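You operate a simulated robot arm through the tools that you are given. There is no shell and no other tool. Be economical: measure what you need, move in short steps, check, and stop when the job is done.

You run a simulated two-armed robot. Do the job below in one go: nothing can be reset, and whatever is moved stays where it is left.

## Task
Take the cap off the numbered bottle marked "62" on the top of the folding table and lay it down there.

The check looks at the end state, three seconds after you hand in, the way a careful person would. Anything else that was tipped, shoved, dropped, spilled or broken makes it a failure. Lids that push on must go on centred and level and be pressed home; caps that screw on are set level and turned clockwise until they are tight.

## Robot
Two 7-joint arms with two-finger parallel grippers on one trunk, on a base that drives. Base frame: it is fixed to the floor where the robot stands at the start and does not move with it; the origin is under the middle of the robot, x ahead of it, y to its left, z up; the surface under the hand at the start is at about z = 740. Units: mm, rad, N and s.
The left shoulder is at the start at [69, 182, 1111], the right one opposite. With the tool pointing down near the work surface each hand reaches from about 240 to 740 mm from the robot's upright axis, wherever it stands, measured 20 degrees to its own side. Payload 3.91 kg a hand.
Tool frame (each hand has its own): the origin (TCP) lies between the finger pads and is the grasp point; the fingertips stand 30 mm ahead of it; z points along the fingers, y is the line along which they close. The gripper opens to 110 mm. The fingers are 20 mm wide and 10 mm thick; the gripper's body (48 by 112 mm) begins 55 mm behind the TCP.
Orientation is told as [roll, pitch, yaw] about the base's x, y, z axes, in that order, counted from this pose: with the fingers straight down and closing along the base's y, the tool's x points along the base's -x, its y along +y and its z along -z.

## Interface
- The arms move only by the tool drive_tool. It takes "left_moves", "right_moves" or both (then of equal length, played together; a hand with none holds still); each is text: rows parted by semicolons, each of 7 numbers parted by spaces: the shift along the tool's x, y, z in mm, then the turn, a rotation vector about the tool's x, y, z in rad, then the closure, from 0 (fully open) to 1 (shut). In form: dx dy dz wx wy wz hand; .... A call has 1 to 8 rows; each row shifts and turns the commanded pose from where the row before left it, along the tool's axes as they then stand. Each row takes 0.2 s and may step no farther than 50 mm and 0.15 rad from the row before; otherwise, or with a gripper value out of range, the whole call is refused. Where a pose cannot be reached the arm comes as near as it can. A force on the tool above 40 N (or 10 N above the force at the start of the call, whichever is more), or a blocked arm, ends the call early, and 0.2 s more pass. Each finger travels about 72 mm/s and halts on what it meets, pressing with about 22 N; the grip force reading is that of the motor and also rises with nothing between the fingers. The clock runs only during rows and for 0.2 s after the last one: add rows that do not move to give the fingers time. It gives the time, the measured TCP pose, the force on the tool (base axes), the opening and the grip force at its end, in the units of the frame above (readings bear some noise), with the torque about the TCP (base axes, N m) and any sound that the robot's microphone picked up.
- Cameras (640 x 400 px; columns grow to the right, rows downward): "scene" is now at [207.3, 4.4, 1287.5]; the picture's right is [0.06, -1.00, 0.00], its down [-0.68, -0.04, -0.73] and it looks along [0.73, 0.04, -0.68] (base axes); focal length 251 px, centre (320, 200). "left" rides on the left gripper at [72, -17, -103] in its tool frame; the picture's right is [0.23, 0.97, 0.00], its down [-0.76, 0.18, -0.62] and it looks along [-0.61, 0.14, 0.78] (tool axes); focal length 222 px, centre (320, 200). "right" rides on the right gripper at [72, 17, -103] in its tool frame; the picture's right is [-0.23, 0.97, 0.00], its down [-0.76, -0.18, -0.62] and it looks along [-0.61, -0.14, 0.78] (tool axes); focal length 222 px, centre (320, 200). There is no depth. A picture from a camera that has moved, and an enlarged one, comes with that camera's place and axes in the base frame and with its lens.
- capture(camera): a new picture of that camera. No time passes.
- move_column(by): slides the trunk up (or, below 0, down) by that many mm; the arms and the scene camera ride with it, the base frame stays. It gives what a move gives, with no picture.
- steer(legs): drives the robot by 1 to 6 legs, each [ahead, left, turn to the left] in mm, mm and rad, along the robot's own axes; the way and the turn of a leg run together, so that a leg with both is an arc; at most 1500 mm and 3.142 rad a leg. The arms and the cameras ride along, it lands a little off, and it stops where it bumps. It gives what a move gives.
- turn_head(pan, tilt): turns the head with the scene camera to pan (to the left, within 1.396 rad either way) and tilt (down, from -0.506 to 1.204), counted from straight ahead of the robot. It gives what a move gives.
- zoom(camera, box): a new picture of the part [left, top, right, bottom] of that camera's present view, enlarged. No time passes.
- job_done(): hands the job in; it is judged then, once.

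Work in short steps. Places have to be worked out from the pictures, the camera data and where the tool is seen: move nearer, look again, correct. Check each grasp and each placing, and mend what went wrong. You have 120 turns and 92 pictures in all, those below and enlarged ones among them. Open the grippers and draw the arms clear of the work before you hand the job in, unless the task says otherwise; then end with one line.

The tools are called after "Request:" as a command line: name --argument value ..., lists and objects as JSON in quotes. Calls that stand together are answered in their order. drive_tool: Moves the arms, as the interface text tells. Its arguments: {"type":"object","properties":{"left_moves":{"type":"string"},"right_moves":{"type":"string"}},"required":[]} The other tools are called the same way: move_column (by) slides the trunk up or down; steer (legs) drives the base; turn_head (pan, tilt) turns the head that bears the scene camera; capture (camera) takes a picture; zoom (camera, box) takes an enlarged picture of a part of a camera's view; job_done () hands the job in.

At the start:

```text
time_s: 0.0
left_tool_pos: [341.6, 129.2, 1092.2]
left_tcp_rot: [-0.001, 0.0, 0.0]
left_contact_force: [0.0, 0.5, -0.9]
left_ft_torque: [-0.03, 0.01, 0.0]
left_grip_width: 110.2
left_gripper_force: 0.0
right_tool_pos: [398.2, -167.4, 1109.3]
right_tcp_rot: [0.0, 0.002, -0.003]
right_contact_force: [1.1, -0.4, -0.2]
right_ft_torque: [0.0, -0.03, 0.0]
right_grip_width: 110.2
right_gripper_force: 0.1
trunk travel left (down, up): [-375.0, 139.0]
robot x, y, heading: [2.4, -3.1, 0.0]
head pan, tilt: [0.056, 0.747]
```

scene: 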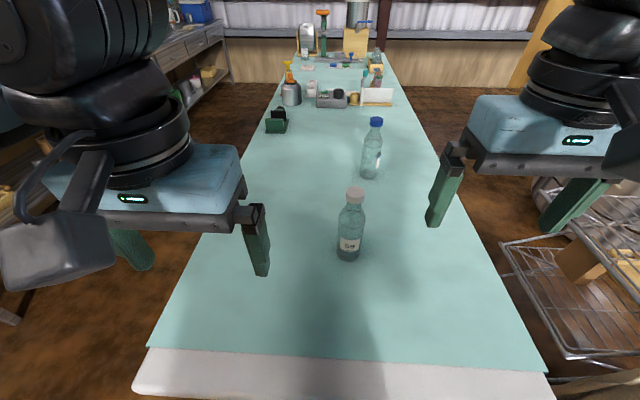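
right: 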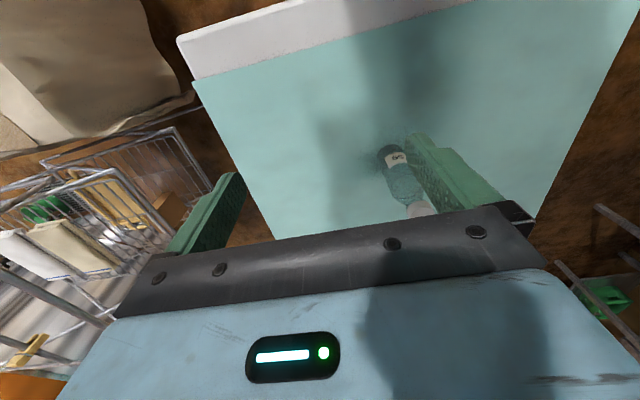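
left: 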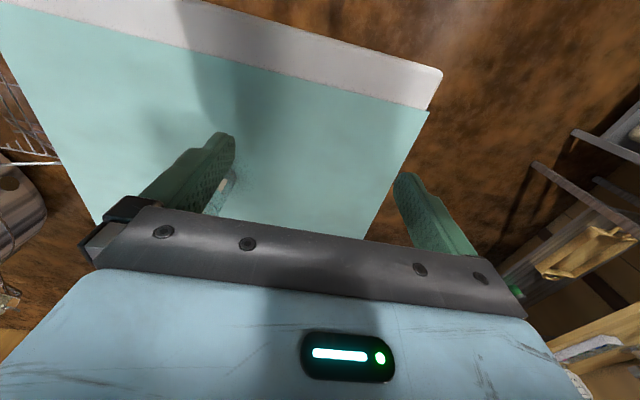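

Two bottles are visible; I need to read their labels before choosing. I zoom on both.

Request:
zoom --camera "scene" --box '[310, 170, 390, 270]'

Request:
zoom --camera "scene" --box '[340, 105, 410, 190]'

Request:
zoom --camera "scene" --box '[250, 0, 410, 140]'

```text
4.00 times, centred on (350, 220) of scene
camera zoom: at [207.3, 4.4, 1287.5], right [0.06, -1.0, 0.0], down [-0.68, -0.04, -0.73], along [0.73, 0.04, -0.68], focal length 1005 px, centre (200, 120)
```

zoom: 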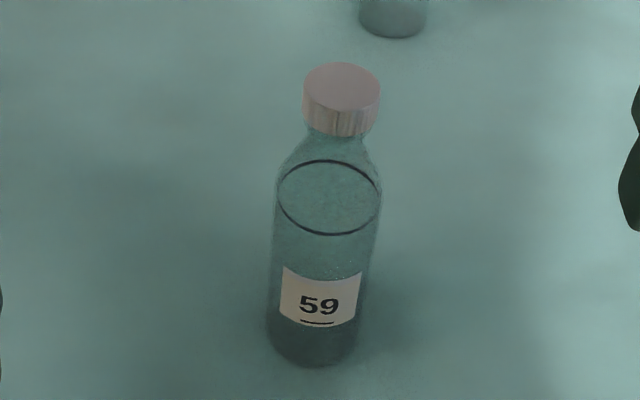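

```text
4.71 times, centred on (375, 148) of scene
camera zoom: at [207.3, 4.4, 1287.5], right [0.06, -1.0, 0.0], down [-0.68, -0.04, -0.73], along [0.73, 0.04, -0.68], focal length 1183 px, centre (61, 447)
```

zoom: 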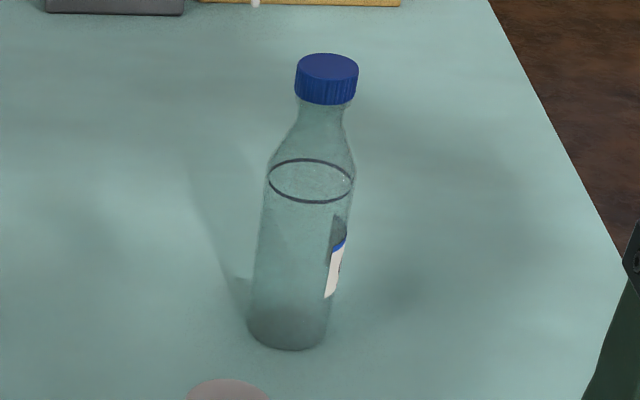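

```text
2.86 times, centred on (330, 70) of scene
camera zoom: at [207.3, 4.4, 1287.5], right [0.06, -1.0, 0.0], down [-0.68, -0.04, -0.73], along [0.73, 0.04, -0.68], focal length 718 px, centre (291, 571)
```

zoom: 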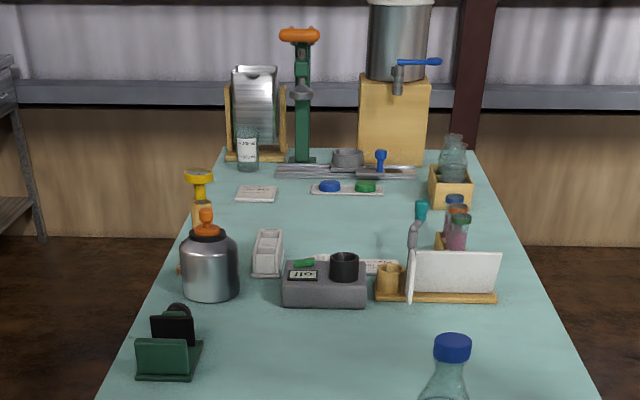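

The near bottle is 59; the blue-capped one (about x 925, y -125, top z≈955) shows its label only edge-on. I look at the floor, cart and table edge to plan where the base can go.

Request:
turn_head --pan -0.7 --tilt 0.9

Request:
capture --camera "scene"

Request:
turn_head --pan 0 --tilt 1.2

Request:
capture --camera "scene"

```text
time_s: 1.1
left_tool_pos: [341.8, 129.7, 1092.4]
left_tcp_rot: [-0.001, 0.0, 0.0]
left_contact_force: [0.7, 0.7, -0.2]
left_ft_torque: [-0.03, -0.02, 0.02]
left_grip_width: 109.9
left_gripper_force: 0.0
right_tool_pos: [398.9, -167.0, 1109.4]
right_tcp_rot: [-0.001, 0.001, -0.004]
right_contact_force: [-0.5, 0.0, -0.3]
right_ft_torque: [-0.01, 0.01, 0.01]
right_grip_width: 109.9
right_gripper_force: 0.0
trunk travel left (down, up): [-375.0, 139.0]
robot x, y, heading: [-0.8, 0.0, -0.001]
head pan, tilt: [-0.7, 0.901]
```

```text
85 pictures are left
camera scene: at [182.2, -48.9, 1275.3], right [-0.64, -0.77, 0.0], down [-0.6, 0.5, -0.62], along [0.48, -0.4, -0.78], focal length 251 px, centre (320, 200)
```

scene: 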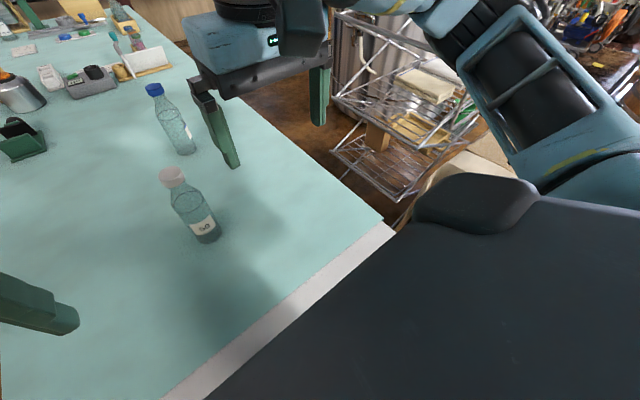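

```text
time_s: 2.2
left_tool_pos: [341.7, 129.3, 1092.0]
left_tcp_rot: [0.001, 0.001, 0.001]
left_contact_force: [0.0, 0.6, 0.4]
left_ft_torque: [0.02, 0.02, 0.01]
left_grip_width: 110.1
left_gripper_force: 0.1
right_tool_pos: [398.8, -167.5, 1109.6]
right_tcp_rot: [0.002, 0.003, -0.003]
right_contact_force: [0.6, 0.5, 0.6]
right_ft_torque: [-0.01, 0.01, -0.03]
right_grip_width: 110.0
right_gripper_force: 0.1
trunk travel left (down, up): [-375.0, 139.0]
robot x, y, heading: [-2.8, 1.8, 0.002]
head pan, tilt: [0.0, 1.201]
```

```text
84 pictures are left
camera scene: at [180.3, -0.4, 1255.5], right [0.0, -1.0, 0.0], down [-0.93, 0.0, -0.36], along [0.36, 0.0, -0.93], focal length 251 px, centre (320, 200)
```

scene: 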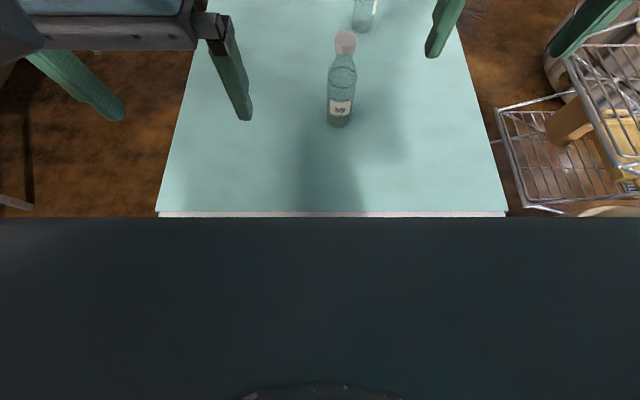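

The dark mass is the robot's own chest; the cart on the right leaves little room. I reach the right hand out to the right and ahead, well above the bottles, to view the blue-capped bottle's label.

Request:
drive_tool --right_moves "-40 -27 0 0 0 0 0; -40 -27 0 0 0 0 0; -40 -27 0 0 0 0 0; -40 -27 0 0 0 0 0; -40 -27 0 0 0 0 0; -40 -27 0 0 0 0 0; 0 0 0 0 0 -0.15 0; 0 0 0 0 0 -0.15 0"

Request:
drive_tool --right_moves "0 0 0 0 0 -0.15 0; 0 0 0 0 0 -0.15 0; 0 0 0 0 0 0 0"

Request:
capture --camera "right"

```text
time_s: 4.0
left_tool_pos: [341.1, 129.1, 1091.5]
left_tcp_rot: [-0.001, 0.001, -0.001]
left_contact_force: [-0.8, 0.1, -0.1]
left_ft_torque: [0.03, 0.0, 0.0]
left_grip_width: 110.1
left_gripper_force: 0.0
right_tool_pos: [615.3, -332.2, 1117.3]
right_tcp_rot: [0.001, -0.001, 0.297]
right_contact_force: [-0.2, 0.3, 0.2]
right_ft_torque: [0.01, -0.03, -0.02]
right_grip_width: 110.0
right_gripper_force: 0.1
right hand out of reach, approached as far as the arm can: row 8
trunk travel left (down, up): [-375.0, 139.0]
robot x, y, heading: [1.9, 0.7, 0.0]
head pan, tilt: [0.0, 1.201]
```

```text
time_s: 4.8
left_tool_pos: [341.4, 129.8, 1091.7]
left_tcp_rot: [-0.001, 0.0, 0.002]
left_contact_force: [0.4, 0.0, 0.4]
left_ft_torque: [-0.01, 0.0, 0.0]
left_grip_width: 110.0
left_gripper_force: 0.1
right_tool_pos: [558.1, -290.4, 1103.9]
right_tcp_rot: [0.002, -0.001, 0.596]
right_contact_force: [-0.1, 1.1, -0.2]
right_ft_torque: [0.0, 0.03, 0.0]
right_grip_width: 109.8
right_gripper_force: 0.0
right hand out of reach, approached as far as the arm can: row 1, 2
trunk travel left (down, up): [-375.0, 139.0]
robot x, y, heading: [-3.2, -0.2, -0.004]
head pan, tilt: [0.0, 1.201]
```

```text
83 pictures are left
camera right: at [488.4, -318.2, 1207.5], right [-0.36, 0.93, 0.0], down [0.73, 0.28, 0.62], along [0.58, 0.22, -0.78], focal length 222 px, centre (320, 200)
```

right: 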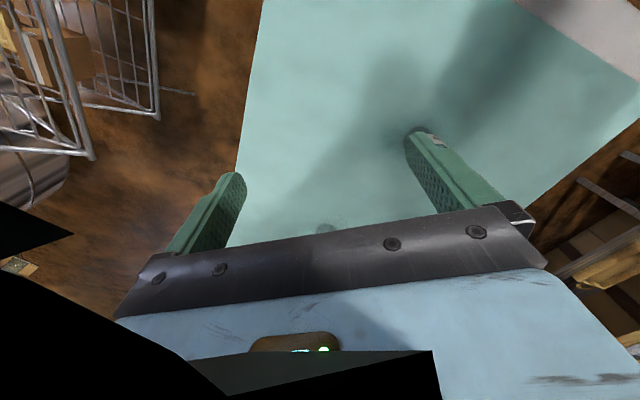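

The hand camera is mounted looking so that "far" is at the bottom, and the bottle is hidden just behind the gripper edge. I tilt the fingers forward to bring it into view.

Request:
drive_tool --right_moves "0 0 0 0 -0.15 0 0; 0 0 0 0 -0.15 0 0; 0 0 0 0 -0.15 0 0; 0 0 0 0 0 0 0"

Request:
capture --camera "right"

```text
time_s: 5.8
left_tool_pos: [341.6, 129.0, 1090.8]
left_tcp_rot: [-0.001, 0.0, 0.001]
left_contact_force: [0.0, 0.1, -0.1]
left_ft_torque: [0.0, -0.03, 0.01]
left_grip_width: 110.1
left_gripper_force: 0.1
right_tool_pos: [557.6, -291.3, 1103.9]
right_tcp_rot: [0.001, -0.449, 0.598]
right_contact_force: [0.0, -0.8, -0.1]
right_ft_torque: [0.0, -0.02, 0.0]
right_grip_width: 110.1
right_gripper_force: 0.1
trunk travel left (down, up): [-375.0, 139.0]
robot x, y, heading: [-0.1, 1.9, 0.001]
head pan, tilt: [0.0, 1.201]
```

```text
82 pictures are left
camera right: at [457.5, -339.5, 1165.5], right [-0.38, 0.92, 0.1], down [0.44, 0.09, 0.89], along [0.81, 0.38, -0.44], focal length 222 px, centre (320, 200)
```

right: 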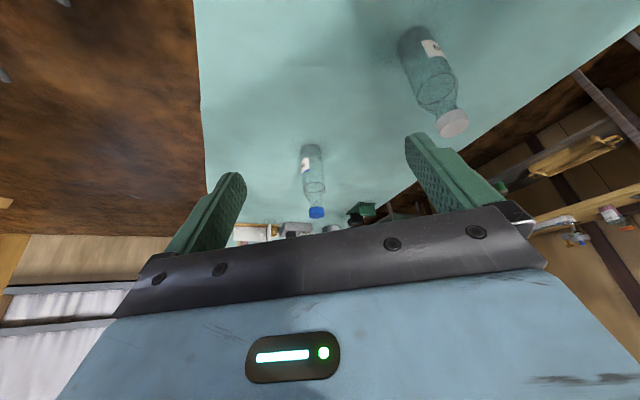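

Now the blue-capped bottle is visible; I enlarge its label.

Request:
zoom --camera "right" --box '[290, 140, 340, 220]'

```text
5.00 times, centred on (315, 180) of right
camera zoom: at [457.5, -339.5, 1165.5], right [-0.38, 0.92, 0.1], down [0.44, 0.09, 0.89], along [0.81, 0.38, -0.44], focal length 1111 px, centre (345, 300)
```

zoom: 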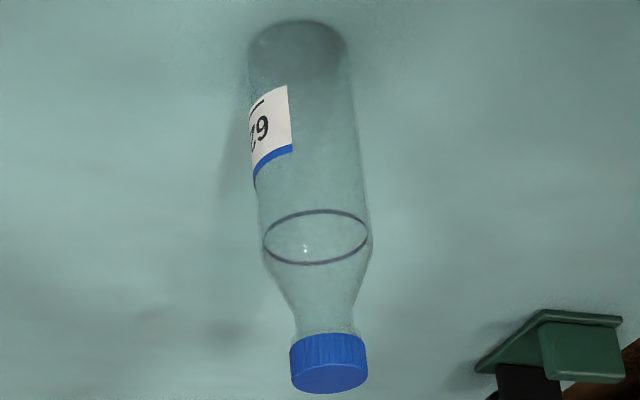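

The label reads "62" (seen upside-down), so the blue-capped bottle is the target, at about (928, -127), cap top z≈955. I must come nearer; I try a cautious drive ahead of 60 mm.

Request:
steer --legs '[[60, 0, 0]]'

```text
time_s: 6.7
left_tool_pos: [402.2, 131.3, 1091.4]
left_tcp_rot: [-0.001, 0.001, 0.0]
left_contact_force: [0.1, -0.2, 0.6]
left_ft_torque: [0.03, 0.04, 0.02]
left_grip_width: 109.9
left_gripper_force: 0.2
right_tool_pos: [620.0, -291.5, 1103.2]
right_tcp_rot: [0.002, -0.449, 0.596]
right_contact_force: [-0.2, 0.4, -0.6]
right_ft_torque: [-0.02, 0.03, 0.0]
right_grip_width: 110.0
right_gripper_force: 0.1
trunk travel left (down, up): [-375.0, 139.0]
robot x, y, heading: [61.7, 0.0, -0.002]
head pan, tilt: [0.0, 1.201]
```

It drove freely. I go on in small amounts.

Request:
steer --legs '[[40, 0, 0]]'

Request:
steer --legs '[[30, 0, 0]]'

```text
time_s: 7.6
left_tool_pos: [441.3, 129.0, 1092.4]
left_tcp_rot: [-0.001, 0.001, -0.001]
left_contact_force: [0.0, 1.1, -1.4]
left_ft_torque: [0.02, 0.03, -0.01]
left_grip_width: 109.8
left_gripper_force: 0.0
right_tool_pos: [659.0, -291.3, 1103.0]
right_tcp_rot: [0.001, -0.449, 0.595]
right_contact_force: [0.3, 1.5, -0.7]
right_ft_torque: [0.02, 0.04, 0.04]
right_grip_width: 109.9
right_gripper_force: 0.0
trunk travel left (down, up): [-375.0, 139.0]
robot x, y, heading: [99.3, 0.2, -0.001]
head pan, tilt: [0.0, 1.201]
```

```text
time_s: 8.4
left_tool_pos: [471.0, 130.2, 1090.3]
left_tcp_rot: [0.0, 0.001, 0.0]
left_contact_force: [-0.3, -0.7, 0.2]
left_ft_torque: [0.0, 0.0, 0.01]
left_grip_width: 109.7
left_gripper_force: 0.0
right_tool_pos: [687.2, -293.1, 1104.0]
right_tcp_rot: [0.001, -0.45, 0.596]
right_contact_force: [0.1, -0.6, -0.2]
right_ft_torque: [0.02, 0.01, -0.01]
right_grip_width: 110.0
right_gripper_force: 0.2
trunk travel left (down, up): [-375.0, 139.0]
robot x, y, heading: [129.0, 0.0, -0.002]
head pan, tilt: [0.0, 1.201]
```

Still free at +129. Before going farther I pitch the left hand back to look at the gap between the base and the table edge.

Request:
drive_tool --left_moves "0 0 0 0 0.15 0 0; 0 0 0 0 0.15 0 0; 0 0 0 0 0.15 0 0; 0 0 0 0 0.15 0 0; 0 0 0 0 0 0 0"

Request:
capture --camera "left"

```text
time_s: 9.7
left_tool_pos: [470.4, 129.3, 1091.5]
left_tcp_rot: [0.0, 0.6, -0.001]
left_contact_force: [-1.2, 0.3, -0.2]
left_ft_torque: [0.02, 0.02, -0.03]
left_grip_width: 110.0
left_gripper_force: 0.1
right_tool_pos: [687.6, -292.0, 1104.1]
right_tcp_rot: [0.003, -0.45, 0.596]
right_contact_force: [0.2, 0.0, -0.4]
right_ft_torque: [0.02, 0.05, 0.0]
right_grip_width: 110.2
right_gripper_force: 0.0
trunk travel left (down, up): [-375.0, 139.0]
robot x, y, heading: [129.7, -0.4, -0.0]
head pan, tilt: [0.0, 1.201]
```

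```text
80 pictures are left
camera left: at [470.6, 113.2, 1218.2], right [-0.19, 0.97, 0.13], down [0.98, 0.18, 0.08], along [0.06, 0.14, -0.99], focal length 222 px, centre (320, 200)
```

left: 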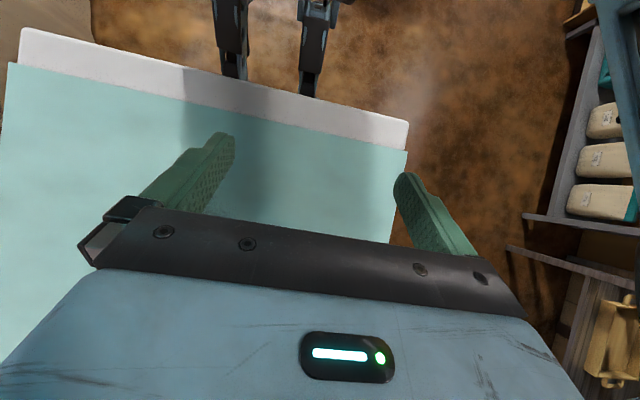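

The base's low front legs already slide under the table and the column is still well back, so there is room. I drive ahead another 120 mm.

Request:
steer --legs '[[60, 0, 0]]'

Request:
capture --camera "left"

```text
time_s: 10.6
left_tool_pos: [531.5, 128.6, 1091.1]
left_tcp_rot: [0.0, 0.6, 0.001]
left_contact_force: [-0.4, 0.0, 0.6]
left_ft_torque: [-0.01, 0.01, -0.01]
left_grip_width: 109.8
left_gripper_force: 0.0
right_tool_pos: [747.1, -291.2, 1104.2]
right_tcp_rot: [0.003, -0.447, 0.596]
right_contact_force: [0.5, -0.5, -0.5]
right_ft_torque: [0.01, 0.03, -0.02]
right_grip_width: 110.1
right_gripper_force: 0.1
trunk travel left (down, up): [-375.0, 139.0]
robot x, y, heading: [186.9, 3.5, 0.001]
head pan, tilt: [0.0, 1.201]
```

```text
79 pictures are left
camera left: at [530.9, 113.4, 1217.7], right [-0.19, 0.97, 0.13], down [0.98, 0.18, 0.08], along [0.06, 0.14, -0.99], focal length 222 px, centre (320, 200)
```

left: 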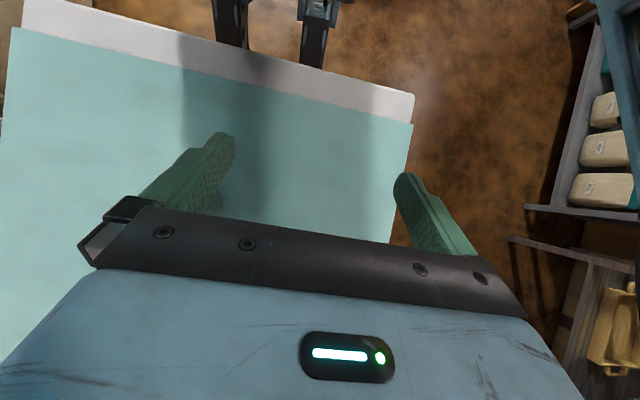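

The legs pass under the table without contact; I go on ahead.

Request:
steer --legs '[[50, 0, 0]]'

Request:
steer --legs '[[40, 0, 0]]'

Request:
capture --camera "left"

```text
time_s: 11.5
left_tool_pos: [580.1, 129.8, 1092.3]
left_tcp_rot: [0.001, 0.602, -0.002]
left_contact_force: [1.2, 0.1, 0.6]
left_ft_torque: [-0.02, 0.02, -0.01]
left_grip_width: 110.1
left_gripper_force: 0.2
right_tool_pos: [796.3, -291.1, 1105.1]
right_tcp_rot: [0.002, -0.449, 0.597]
right_contact_force: [0.5, 0.2, -0.4]
right_ft_torque: [0.0, 0.03, 0.03]
right_grip_width: 109.8
right_gripper_force: 0.0
trunk travel left (down, up): [-375.0, 139.0]
robot x, y, heading: [232.2, 1.1, 0.006]
head pan, tilt: [0.0, 1.201]
```

```text
time_s: 12.4
left_tool_pos: [618.9, 130.4, 1093.0]
left_tcp_rot: [-0.001, 0.6, 0.0]
left_contact_force: [0.2, 0.2, -0.2]
left_ft_torque: [-0.01, 0.05, -0.01]
left_grip_width: 110.0
left_gripper_force: 0.0
right_tool_pos: [836.0, -291.5, 1103.9]
right_tcp_rot: [0.003, -0.447, 0.596]
right_contact_force: [0.2, 0.0, -0.9]
right_ft_torque: [0.0, 0.01, -0.01]
right_grip_width: 110.0
right_gripper_force: 0.1
trunk travel left (down, up): [-375.0, 139.0]
robot x, y, heading: [278.2, 3.9, 0.001]
head pan, tilt: [0.0, 1.201]
```

```text
78 pictures are left
camera left: at [618.9, 113.4, 1218.0], right [-0.19, 0.97, 0.13], down [0.98, 0.18, 0.09], along [0.06, 0.14, -0.99], focal length 222 px, centre (320, 200)
```

left: 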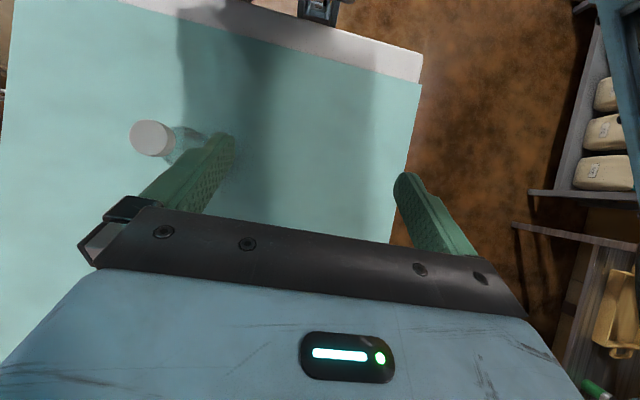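

The base stands at x≈278, a good reach to the target; I stop here because the chest nears bottle 59. I set the left hand to yaw −0.6 and pitch forward to look at the target from the left, and view it with the right camera too.

Request:
drive_tool --left_moves "0 0 0 0 -0.15 0 0; 0 0 0 0 -0.15 0 0; 0 0 0 0 -0.15 0 0; 0 0 0 0 -0.15 0 0; 0 0 0 0 0 0.15 0; 0 0 0 0 0 0.15 0; 0 0 0 0 0 0.15 0; 0 0 0 0 0 0.15 0"

Request:
drive_tool --left_moves "0 0 0 0 -0.15 0 0; 0 0 0 0 -0.15 0 0; 0 0 0 0 -0.15 0 0; 0 0 0 0 0 0 0"

Request:
capture --camera "left"

Request:
capture --camera "right"

```text
time_s: 14.2
left_tool_pos: [619.3, 130.1, 1092.5]
left_tcp_rot: [0.0, -0.002, -0.605]
left_contact_force: [0.0, 0.5, 1.1]
left_ft_torque: [0.01, -0.02, 0.05]
left_grip_width: 110.2
left_gripper_force: 0.1
right_tool_pos: [835.7, -291.6, 1106.3]
right_tcp_rot: [0.0, -0.45, 0.597]
right_contact_force: [-0.6, 0.4, 0.4]
right_ft_torque: [-0.01, 0.03, -0.02]
right_grip_width: 110.0
right_gripper_force: 0.1
trunk travel left (down, up): [-375.0, 139.0]
robot x, y, heading: [278.9, 4.0, -0.002]
head pan, tilt: [0.0, 1.201]
```

```text
time_s: 15.2
left_tool_pos: [617.1, 129.9, 1092.0]
left_tcp_rot: [0.0, -0.455, -0.602]
left_contact_force: [0.3, 0.2, -0.9]
left_ft_torque: [-0.01, 0.0, -0.03]
left_grip_width: 110.1
left_gripper_force: 0.0
right_tool_pos: [836.2, -292.6, 1106.0]
right_tcp_rot: [0.002, -0.45, 0.597]
right_contact_force: [0.0, 0.0, 0.1]
right_ft_torque: [-0.01, -0.01, 0.0]
right_grip_width: 110.2
right_gripper_force: 0.0
trunk travel left (down, up): [-375.0, 139.0]
robot x, y, heading: [276.0, -2.0, 0.0]
head pan, tilt: [0.0, 1.201]
```

```text
77 pictures are left
camera left: at [519.1, 178.5, 1153.1], right [0.38, 0.92, -0.1], down [0.44, -0.09, 0.89], along [0.81, -0.39, -0.44], focal length 222 px, centre (320, 200)
```

left: 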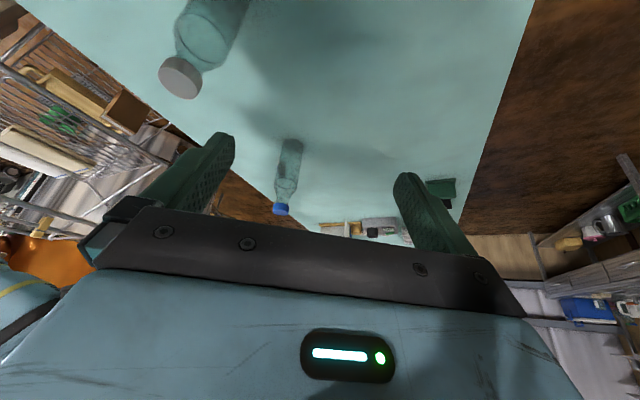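

```text
76 pictures are left
camera right: at [734.4, -340.3, 1166.0], right [-0.38, 0.92, 0.1], down [0.44, 0.09, 0.89], along [0.81, 0.38, -0.44], focal length 222 px, centre (320, 200)
```

right: 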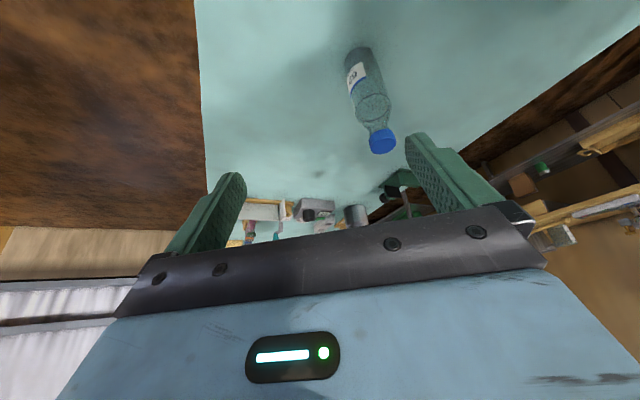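

Triangulation gives the cap at about (937, -125, 950). I enlarge both views to refine.

Request:
zoom --camera "left" --box '[250, 130, 330, 220]'

Request:
zoom --camera "right" --box '[330, 40, 410, 160]'

```text
4.44 times, centred on (290, 175) of left
camera zoom: at [519.1, 178.5, 1153.1], right [0.38, 0.92, -0.1], down [0.44, -0.09, 0.89], along [0.81, -0.39, -0.44], focal length 987 px, centre (453, 311)
```

zoom: 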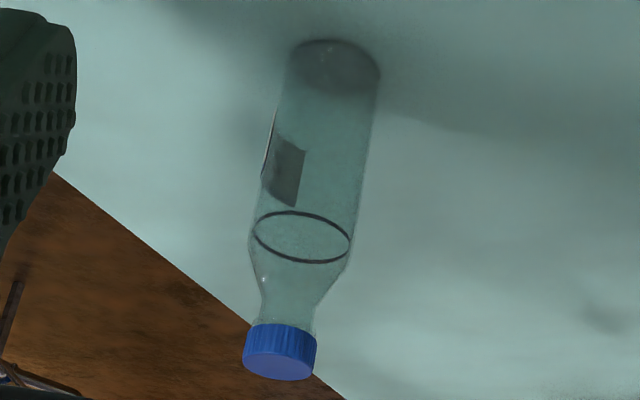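

```text
3.33 times, centred on (370, 100) of right
camera zoom: at [734.4, -340.3, 1166.0], right [-0.38, 0.92, 0.1], down [0.44, 0.09, 0.89], along [0.81, 0.38, -0.44], focal length 740 px, centre (153, 533)
```

zoom: 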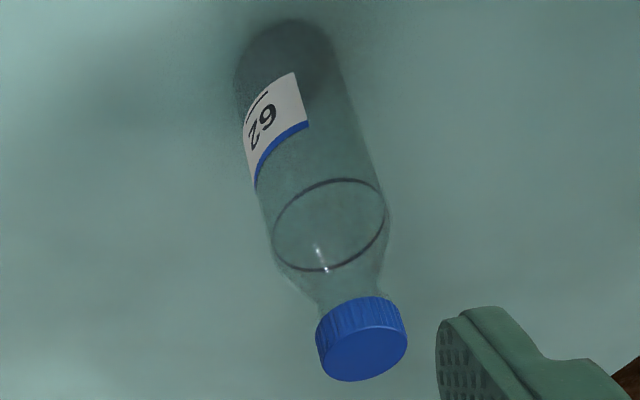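

The target clearly reads 62; bottle axis ≈ (938.5, -127), body ⌀≈66, cap z≈922–949 ⌀≈39. I pitch the left hand to −1.1 and bring it to a pre-grasp about 130 mm short of the bottle's body.

Request:
drive_tool --left_moves "0 0 0 0 -0.15 0 0; 0 0 0 0 -0.15 0 0; 0 0 0 0 -0.15 0 0; 0 0 0 0 -0.15 0 0; 0 0 0 0 -0.045 0 0; 0 0 0 0 0 0 0"

Request:
drive_tool --left_moves "7.7 -3.8 43.5 0 0 0 0; 7.7 -3.8 43.5 0 0 0 0; 7.7 -3.8 43.5 0 0 0 0; 7.7 -3.8 43.5 0 0 0 0; 7.7 -3.8 43.5 0 0 0 0; 7.7 -3.8 43.5 0 0 0 0; 7.7 -3.8 43.5 0 0 0 0; 0 0 0 0 0 0 0"

Request:
capture --camera "left"

Request:
capture --camera "right"

```text
time_s: 16.6
left_tool_pos: [703.1, 107.3, 1150.8]
left_tcp_rot: [0.0, -1.094, -0.603]
left_contact_force: [-0.1, 0.5, 0.2]
left_ft_torque: [-0.02, -0.01, 0.01]
left_grip_width: 110.1
left_gripper_force: 0.1
left hand out of reach, approached as far as the arm can: row 1, 2, 3, 4, 5
right_tool_pos: [836.4, -292.6, 1104.3]
right_tcp_rot: [0.0, -0.45, 0.597]
right_contact_force: [-0.5, -0.2, -1.0]
right_ft_torque: [0.0, 0.0, 0.01]
right_grip_width: 109.7
right_gripper_force: 0.0
trunk travel left (down, up): [-375.0, 139.0]
robot x, y, heading: [275.1, 1.8, -0.0]
head pan, tilt: [0.0, 1.201]
```

```text
time_s: 18.4
left_tool_pos: [891.6, -53.7, 962.9]
left_tcp_rot: [0.002, -1.097, -0.601]
left_contact_force: [-0.2, 0.6, 0.6]
left_ft_torque: [0.01, -0.01, 0.01]
left_grip_width: 110.0
left_gripper_force: 0.1
right_tool_pos: [835.3, -291.2, 1105.4]
right_tcp_rot: [0.0, -0.451, 0.597]
right_contact_force: [0.4, -0.2, -1.3]
right_ft_torque: [-0.02, 0.01, -0.03]
right_grip_width: 110.1
right_gripper_force: 0.1
trunk travel left (down, up): [-375.0, 139.0]
robot x, y, heading: [276.4, -1.6, -0.001]
head pan, tilt: [0.0, 1.201]
```

```text
73 pictures are left
camera left: at [780.0, 2.5, 944.8], right [0.46, 0.86, -0.2], down [-0.07, 0.26, 0.96], along [0.88, -0.43, 0.18], focal length 222 px, centre (320, 200)
```

left: 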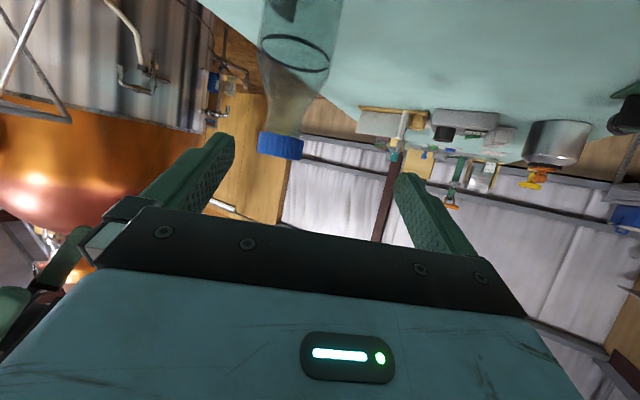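

```text
72 pictures are left
camera right: at [733.9, -339.6, 1166.4], right [-0.38, 0.92, 0.1], down [0.44, 0.09, 0.89], along [0.81, 0.38, -0.44], focal length 222 px, centre (320, 200)
```

right: 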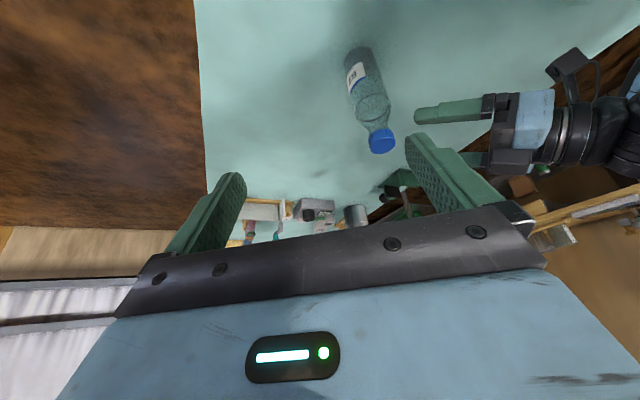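

The left hand is a bit high and near; I move it to the pre-grasp point (833, -55, 879), mostly down and back.

Request:
drive_tool --left_moves "32.1 -11.4 -1.4 0 0 0 0; 32.1 -11.4 -1.4 0 0 0 0; 32.1 -11.4 -1.4 0 0 0 0; 0 0 0 0 0 0 0"

Request:
capture --camera "left"

Request:
capture --camera "right"

```text
time_s: 19.4
left_tool_pos: [832.8, -55.9, 878.9]
left_tcp_rot: [0.001, -1.097, -0.601]
left_contact_force: [-0.4, 0.0, 0.6]
left_ft_torque: [0.01, -0.01, -0.03]
left_grip_width: 110.1
left_gripper_force: 0.0
right_tool_pos: [836.4, -291.6, 1104.0]
right_tcp_rot: [0.001, -0.452, 0.598]
right_contact_force: [-0.1, -0.1, 0.4]
right_ft_torque: [-0.01, 0.01, 0.03]
right_grip_width: 110.1
right_gripper_force: 0.0
trunk travel left (down, up): [-375.0, 139.0]
robot x, y, heading: [274.9, 0.7, -0.002]
head pan, tilt: [0.0, 1.201]
```

```text
71 pictures are left
camera left: at [721.6, 1.8, 861.7], right [0.46, 0.86, -0.2], down [-0.07, 0.26, 0.96], along [0.88, -0.43, 0.18], focal length 222 px, centre (320, 200)
```

left: 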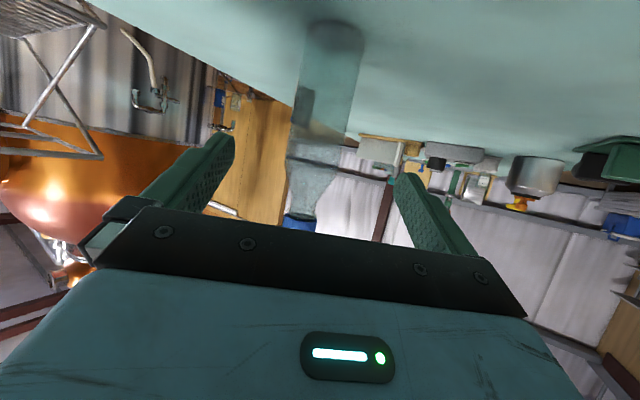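

```text
70 pictures are left
camera right: at [734.4, -340.0, 1166.1], right [-0.38, 0.92, 0.1], down [0.44, 0.09, 0.89], along [0.81, 0.38, -0.44], focal length 222 px, centre (320, 200)
```

right: 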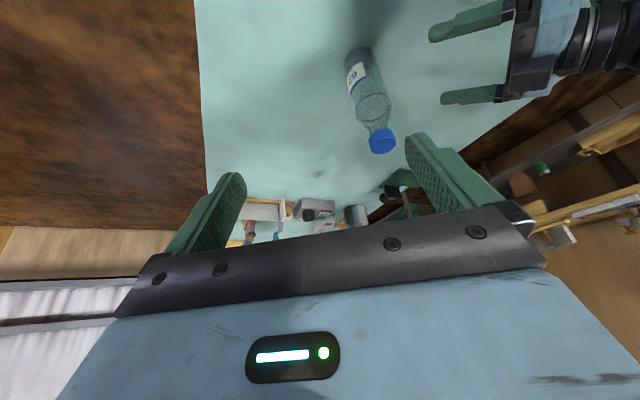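

The bottle lies between the fingers' line. I advance along the fingers 90 mm and check.

Request:
drive_tool --left_moves "0 0 30 0 0 0 0; 0 0 30 0 0 0 0; 0 0 30 0 0 0 0; 0 0 0 0 0 0 0"

Request:
capture --camera "left"

Request:
capture --camera "right"

```text
time_s: 20.4
left_tool_pos: [899.0, -101.0, 838.6]
left_tcp_rot: [0.002, -1.094, -0.602]
left_contact_force: [0.5, 0.3, -0.5]
left_ft_torque: [-0.02, -0.02, -0.02]
left_grip_width: 109.9
left_gripper_force: 0.1
right_tool_pos: [835.8, -290.7, 1103.7]
right_tcp_rot: [0.001, -0.45, 0.596]
right_contact_force: [0.3, 0.0, -1.2]
right_ft_torque: [0.02, 0.0, -0.02]
right_grip_width: 109.9
right_gripper_force: 0.1
trunk travel left (down, up): [-375.0, 139.0]
robot x, y, heading: [278.4, -1.6, -0.001]
head pan, tilt: [0.0, 1.201]
```

```text
69 pictures are left
camera left: at [786.6, -43.9, 820.5], right [0.46, 0.86, -0.2], down [-0.07, 0.26, 0.96], along [0.88, -0.43, 0.18], focal length 222 px, centre (320, 200)
```

left: 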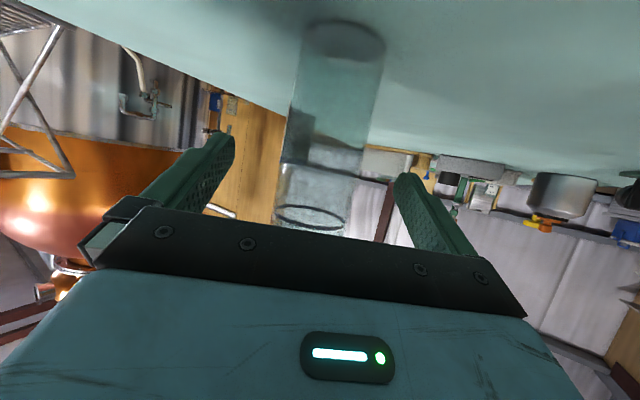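

```text
68 pictures are left
camera right: at [733.9, -339.7, 1166.3], right [-0.38, 0.92, 0.1], down [0.44, 0.09, 0.89], along [0.81, 0.38, -0.44], focal length 222 px, centre (320, 200)
```

right: 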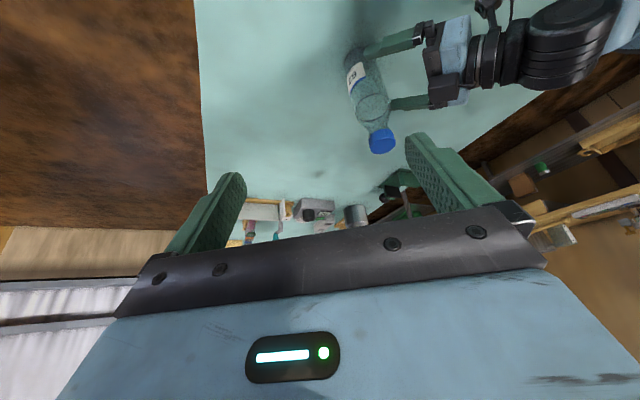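

Centred to within 1 mm laterally. I advance the last 38 mm.

Request:
drive_tool --left_moves "0 1 19 0 0 0 0; 0 0 19 0 0 0 0; 0 0 0 0 0 0 0"

Request:
capture --camera "left"

```text
time_s: 21.2
left_tool_pos: [926.4, -119.4, 819.6]
left_tcp_rot: [0.002, -1.095, -0.603]
left_contact_force: [0.9, 0.1, -0.1]
left_ft_torque: [0.01, 0.02, 0.01]
left_grip_width: 110.0
left_gripper_force: 0.1
right_tool_pos: [835.8, -291.7, 1104.7]
right_tcp_rot: [0.0, -0.451, 0.596]
right_contact_force: [0.3, 0.5, -0.1]
right_ft_torque: [-0.02, 0.03, 0.0]
right_grip_width: 110.0
right_gripper_force: 0.0
trunk travel left (down, up): [-375.0, 139.0]
robot x, y, heading: [277.9, -0.2, 0.003]
head pan, tilt: [0.0, 1.201]
```

```text
67 pictures are left
camera left: at [815.2, -61.9, 802.9], right [0.46, 0.86, -0.2], down [-0.07, 0.26, 0.96], along [0.88, -0.43, 0.18], focal length 222 px, centre (320, 200)
```

left: 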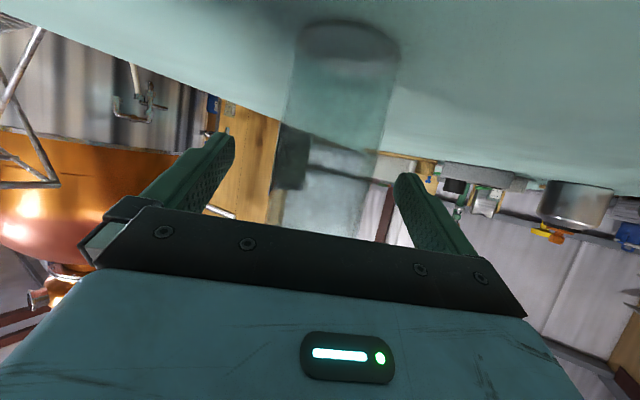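

Bottle is between the pads with no contact. I close the left gripper on the body.

Request:
drive_tool --left_moves "0 0 0 0 0 0 0.3; 0 0 0 0 0 0 0.4; 0 0 0 0 0 0 0.6; 0 0 0 0 0 0 1; 0 0 0 0 0 0 1; 0 0 0 0 0 0 1"

Request:
capture --camera "right"

```text
time_s: 22.6
left_tool_pos: [926.5, -119.4, 820.8]
left_tcp_rot: [0.002, -1.095, -0.603]
left_contact_force: [0.8, 0.1, 0.7]
left_ft_torque: [-0.02, -0.03, 0.05]
left_grip_width: 59.7
left_gripper_force: 22.3
right_tool_pos: [835.6, -291.6, 1104.8]
right_tcp_rot: [0.0, -0.449, 0.599]
right_contact_force: [-0.1, 0.5, -0.3]
right_ft_torque: [-0.01, -0.03, 0.03]
right_grip_width: 109.9
right_gripper_force: 0.0
trunk travel left (down, up): [-375.0, 139.0]
robot x, y, heading: [274.6, -2.2, -0.001]
head pan, tilt: [0.0, 1.201]
```

```text
66 pictures are left
camera right: at [734.1, -339.9, 1166.2], right [-0.38, 0.92, 0.1], down [0.44, 0.09, 0.89], along [0.81, 0.38, -0.44], focal length 222 px, centre (320, 200)
```

right: 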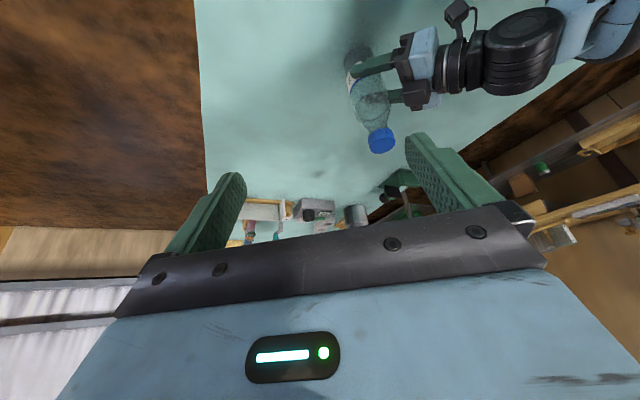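

The left hand holds the bottle (59.7 mm wide, 22 N). I set the right hand vertical with yaw 0, then re-measure the cap.

Request:
drive_tool --right_moves "0 0 0 0 0.15 0 0; 0 0 0 0 0.15 0 0; 0 0 0 0 0.15 0 0; 0 0 0 0 0 0.15 0; 0 0 0 0 0 0.15 0; 0 0 0 0 0 0.15 0; 0 0 0 0 0 0.15 0; 0 0 0 0 0 0 0" --left_moves "0 0 0 0 0 0 1; 0 0 0 0 0 0 1; 0 0 0 0 0 0 1; 0 0 0 0 0 0 1; 0 0 0 0 0 0 1; 0 0 0 0 0 0 1; 0 0 0 0 0 0 1; 0 0 0 0 0 0 1"

Request:
turn_head --pan -0.2 --tilt 0.55

Request:
capture --camera "scene"

```text
time_s: 24.4
left_tool_pos: [925.9, -119.6, 821.0]
left_tcp_rot: [0.004, -1.095, -0.601]
left_contact_force: [-0.3, 0.2, 1.8]
left_ft_torque: [-0.03, -0.07, 0.04]
left_grip_width: 59.5
left_gripper_force: 22.0
right_tool_pos: [836.2, -292.1, 1104.7]
right_tcp_rot: [0.0, 0.0, -0.006]
right_contact_force: [0.3, 0.0, -0.4]
right_ft_torque: [-0.04, -0.03, -0.01]
right_grip_width: 110.0
right_gripper_force: 0.0
trunk travel left (down, up): [-375.0, 139.0]
robot x, y, heading: [280.0, 0.3, 0.001]
head pan, tilt: [0.0, 1.201]
```

```text
time_s: 25.4
left_tool_pos: [926.0, -119.6, 821.1]
left_tcp_rot: [0.002, -1.095, -0.601]
left_contact_force: [0.6, 1.0, 1.6]
left_ft_torque: [-0.03, -0.08, 0.03]
left_grip_width: 59.3
left_gripper_force: 22.2
right_tool_pos: [834.4, -292.3, 1104.2]
right_tcp_rot: [0.0, 0.001, -0.006]
right_contact_force: [0.6, -0.1, 0.4]
right_ft_torque: [-0.02, 0.0, 0.02]
right_grip_width: 110.0
right_gripper_force: 0.1
trunk travel left (down, up): [-375.0, 139.0]
robot x, y, heading: [278.0, 0.1, -0.001]
head pan, tilt: [-0.201, 0.55]
```

```text
65 pictures are left
camera scene: at [489.3, -18.0, 1304.6], right [-0.2, -0.98, 0.0], down [-0.51, 0.1, -0.85], along [0.84, -0.17, -0.52], focal length 251 px, centre (320, 200)
```

scene: 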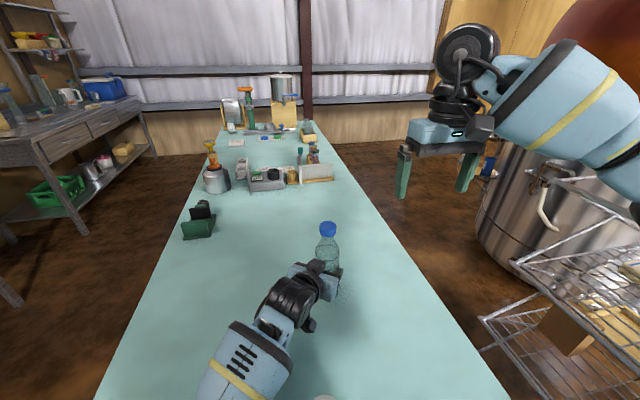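

Good view. I move the right hand over the cap at a safe height (z 1040) and check from its own camera.

Request:
drive_tool --right_moves "-20.4 33 12.8 0 0 0 0; -20.4 33 12.8 0 0 0 0; -20.4 33 12.8 0 0 0 0; -20.4 33 12.8 0 0 0 0; -20.4 33 12.8 0 0 0 0; 0 0 0 0 0 0 0"

Request:
capture --camera "right"

Request:
zoom --camera "scene" --box '[220, 120, 460, 340]'

```text
time_s: 26.9
left_tool_pos: [926.0, -119.2, 820.1]
left_tcp_rot: [0.004, -1.096, -0.605]
left_contact_force: [0.2, -0.5, 0.7]
left_ft_torque: [-0.05, -0.03, 0.0]
left_grip_width: 59.4
left_gripper_force: 22.1
right_tool_pos: [936.7, -128.0, 1040.2]
right_tcp_rot: [0.0, 0.001, -0.004]
right_contact_force: [0.1, -0.2, -0.1]
right_ft_torque: [-0.01, 0.04, 0.01]
right_grip_width: 110.0
right_gripper_force: 0.1
trunk travel left (down, up): [-375.0, 139.0]
robot x, y, heading: [274.8, 1.2, 0.004]
head pan, tilt: [-0.201, 0.55]
```

```text
64 pictures are left
camera right: at [864.4, -110.8, 1143.9], right [0.23, 0.97, 0.0], down [0.76, -0.18, 0.62], along [0.61, -0.14, -0.78], focal length 222 px, centre (320, 200)
```

right: 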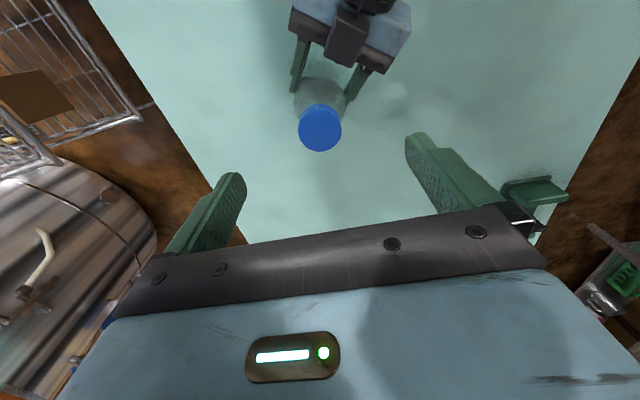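

```text
1.82 times, centred on (340, 230) of scene
camera zoom: at [489.1, -18.8, 1304.7], right [-0.2, -0.98, 0.0], down [-0.51, 0.1, -0.85], along [0.84, -0.17, -0.52], focal length 457 px, centre (284, 146)
```

zoom: 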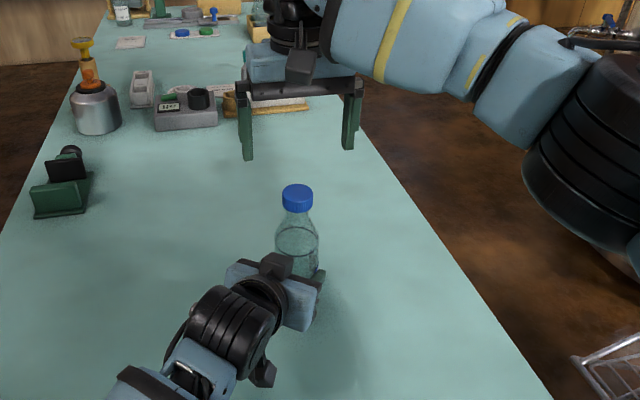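

Cap centre measured (937.5, -127.2), right under the right TCP. I turn the right hand to yaw −0.75, narrow it to about 66 mm, and come down to z≈953.

Request:
drive_tool --right_moves "0 0 0 0 0 0.15 0.2; 0 0 0 0 0 0.15 0.4; 0 0 0 0 0 0.15 0.4; 0 0 0 0 0 0.15 0.4; 0 0 0 0 0 0.15 0.4; 0 0 25 0 0 0 0.4; 0 0 25 0 0 0 0.4; 0 0 0 0 0 0 0.4"

Request:
capture --camera "right"

```text
time_s: 28.6
left_tool_pos: [926.8, -119.3, 820.2]
left_tcp_rot: [0.002, -1.096, -0.602]
left_contact_force: [-0.4, 0.0, 0.6]
left_ft_torque: [-0.01, -0.05, 0.03]
left_grip_width: 59.2
left_gripper_force: 22.1
right_tool_pos: [936.5, -126.7, 989.3]
right_tcp_rot: [-0.001, -0.001, -0.75]
right_contact_force: [0.8, 0.6, -0.7]
right_ft_torque: [-0.01, 0.0, 0.01]
right_grip_width: 66.2
right_gripper_force: 0.0
trunk travel left (down, up): [-375.0, 139.0]
robot x, y, heading: [278.9, 2.1, -0.001]
head pan, tilt: [-0.201, 0.55]
```

```text
62 pictures are left
camera right: at [895.9, -65.3, 1094.1], right [0.83, 0.56, 0.0], down [0.43, -0.65, 0.62], along [0.35, -0.52, -0.78], focal length 222 px, centre (320, 200)
```

right: 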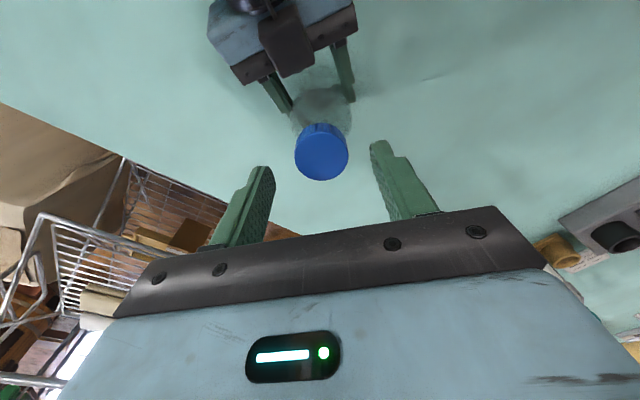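

Aligned within a few mm. I descend 36 mm so the pads straddle the cap.

Request:
drive_tool --right_moves "0 0 18 0 0 0 0.4; 0 0 18 0 0 0 0.4; 0 0 0 0 0 0 0.4"

Request:
capture --camera "right"

Request:
zoom --camera "scene" --box '[260, 180, 400, 300]'

```text
time_s: 29.4
left_tool_pos: [926.4, -118.7, 821.7]
left_tcp_rot: [0.003, -1.096, -0.602]
left_contact_force: [0.9, -0.8, 0.1]
left_ft_torque: [-0.01, -0.03, 0.01]
left_grip_width: 59.3
left_gripper_force: 22.0
right_tool_pos: [938.0, -126.2, 954.5]
right_tcp_rot: [-0.001, 0.0, -0.752]
right_contact_force: [0.4, -0.4, -0.3]
right_ft_torque: [-0.02, 0.03, -0.05]
right_grip_width: 65.9
right_gripper_force: 0.1
trunk travel left (down, up): [-375.0, 139.0]
robot x, y, heading: [275.6, 1.8, 0.001]
head pan, tilt: [-0.201, 0.55]
```

```text
61 pictures are left
camera right: at [896.1, -64.8, 1057.7], right [0.83, 0.56, 0.0], down [0.43, -0.65, 0.62], along [0.35, -0.52, -0.78], focal length 222 px, centre (320, 200)
```

right: 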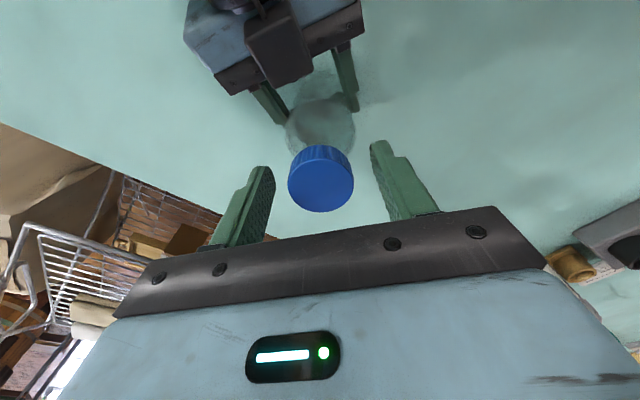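

```text
3.33 times, centred on (330, 240) of scene
camera zoom: at [489.4, -18.1, 1304.6], right [-0.2, -0.98, 0.0], down [-0.51, 0.1, -0.85], along [0.84, -0.17, -0.52], focal length 838 px, centre (287, 67)
```

zoom: 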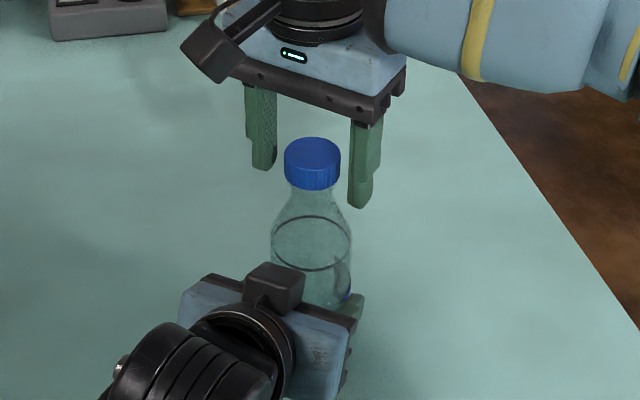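

The fingers straddle the cap, centred. I close the right gripper on the cap.

Request:
drive_tool --right_moves "1.5 0 1 0 0 0 0.5; 0 0 0 0 0 0 0.6; 0 0 0 0 0 0 0.8; 0 0 0 0 0 0 1; 0 0 0 0 0 0 1"

```text
time_s: 30.6
left_tool_pos: [927.2, -120.6, 820.5]
left_tcp_rot: [0.0, -1.095, -0.603]
left_contact_force: [-2.3, -1.3, 0.0]
left_ft_torque: [0.17, -0.31, -0.05]
left_grip_width: 59.2
left_gripper_force: 22.0
right_tool_pos: [936.6, -125.6, 953.1]
right_tcp_rot: [0.001, 0.001, -0.754]
right_contact_force: [2.1, 1.3, -0.1]
right_ft_torque: [0.02, -0.07, 0.05]
right_grip_width: 37.1
right_gripper_force: 21.8
trunk travel left (down, up): [-375.0, 139.0]
robot x, y, heading: [279.4, -0.7, 0.001]
head pan, tilt: [-0.201, 0.55]
```

Gripped (37 mm, small side force ~2.5 N). I turn counter-clockwise seen from above (tool wz negative), first a short bit to read the torque.

Request:
drive_tool --right_moves "0 0 0 0 0 -0.1 1; 0 0 0 0 0 -0.1 1; 0 0 0 0 0 -0.1 1; 0 0 0 0 0 0 1"

```text
time_s: 31.6
left_tool_pos: [927.2, -118.1, 820.1]
left_tcp_rot: [0.003, -1.096, -0.6]
left_contact_force: [1.3, 1.1, 0.4]
left_ft_torque: [-0.11, 0.16, 0.02]
left_grip_width: 59.3
left_gripper_force: 21.6
right_tool_pos: [936.4, -125.6, 953.2]
right_tcp_rot: [-0.001, 0.002, -0.449]
right_contact_force: [-1.3, -0.3, 0.6]
right_ft_torque: [-0.04, 0.0, 0.03]
right_grip_width: 37.0
right_gripper_force: 21.9
trunk travel left (down, up): [-375.0, 139.0]
robot x, y, heading: [278.6, 1.5, 0.002]
head pan, tilt: [-0.201, 0.55]
```

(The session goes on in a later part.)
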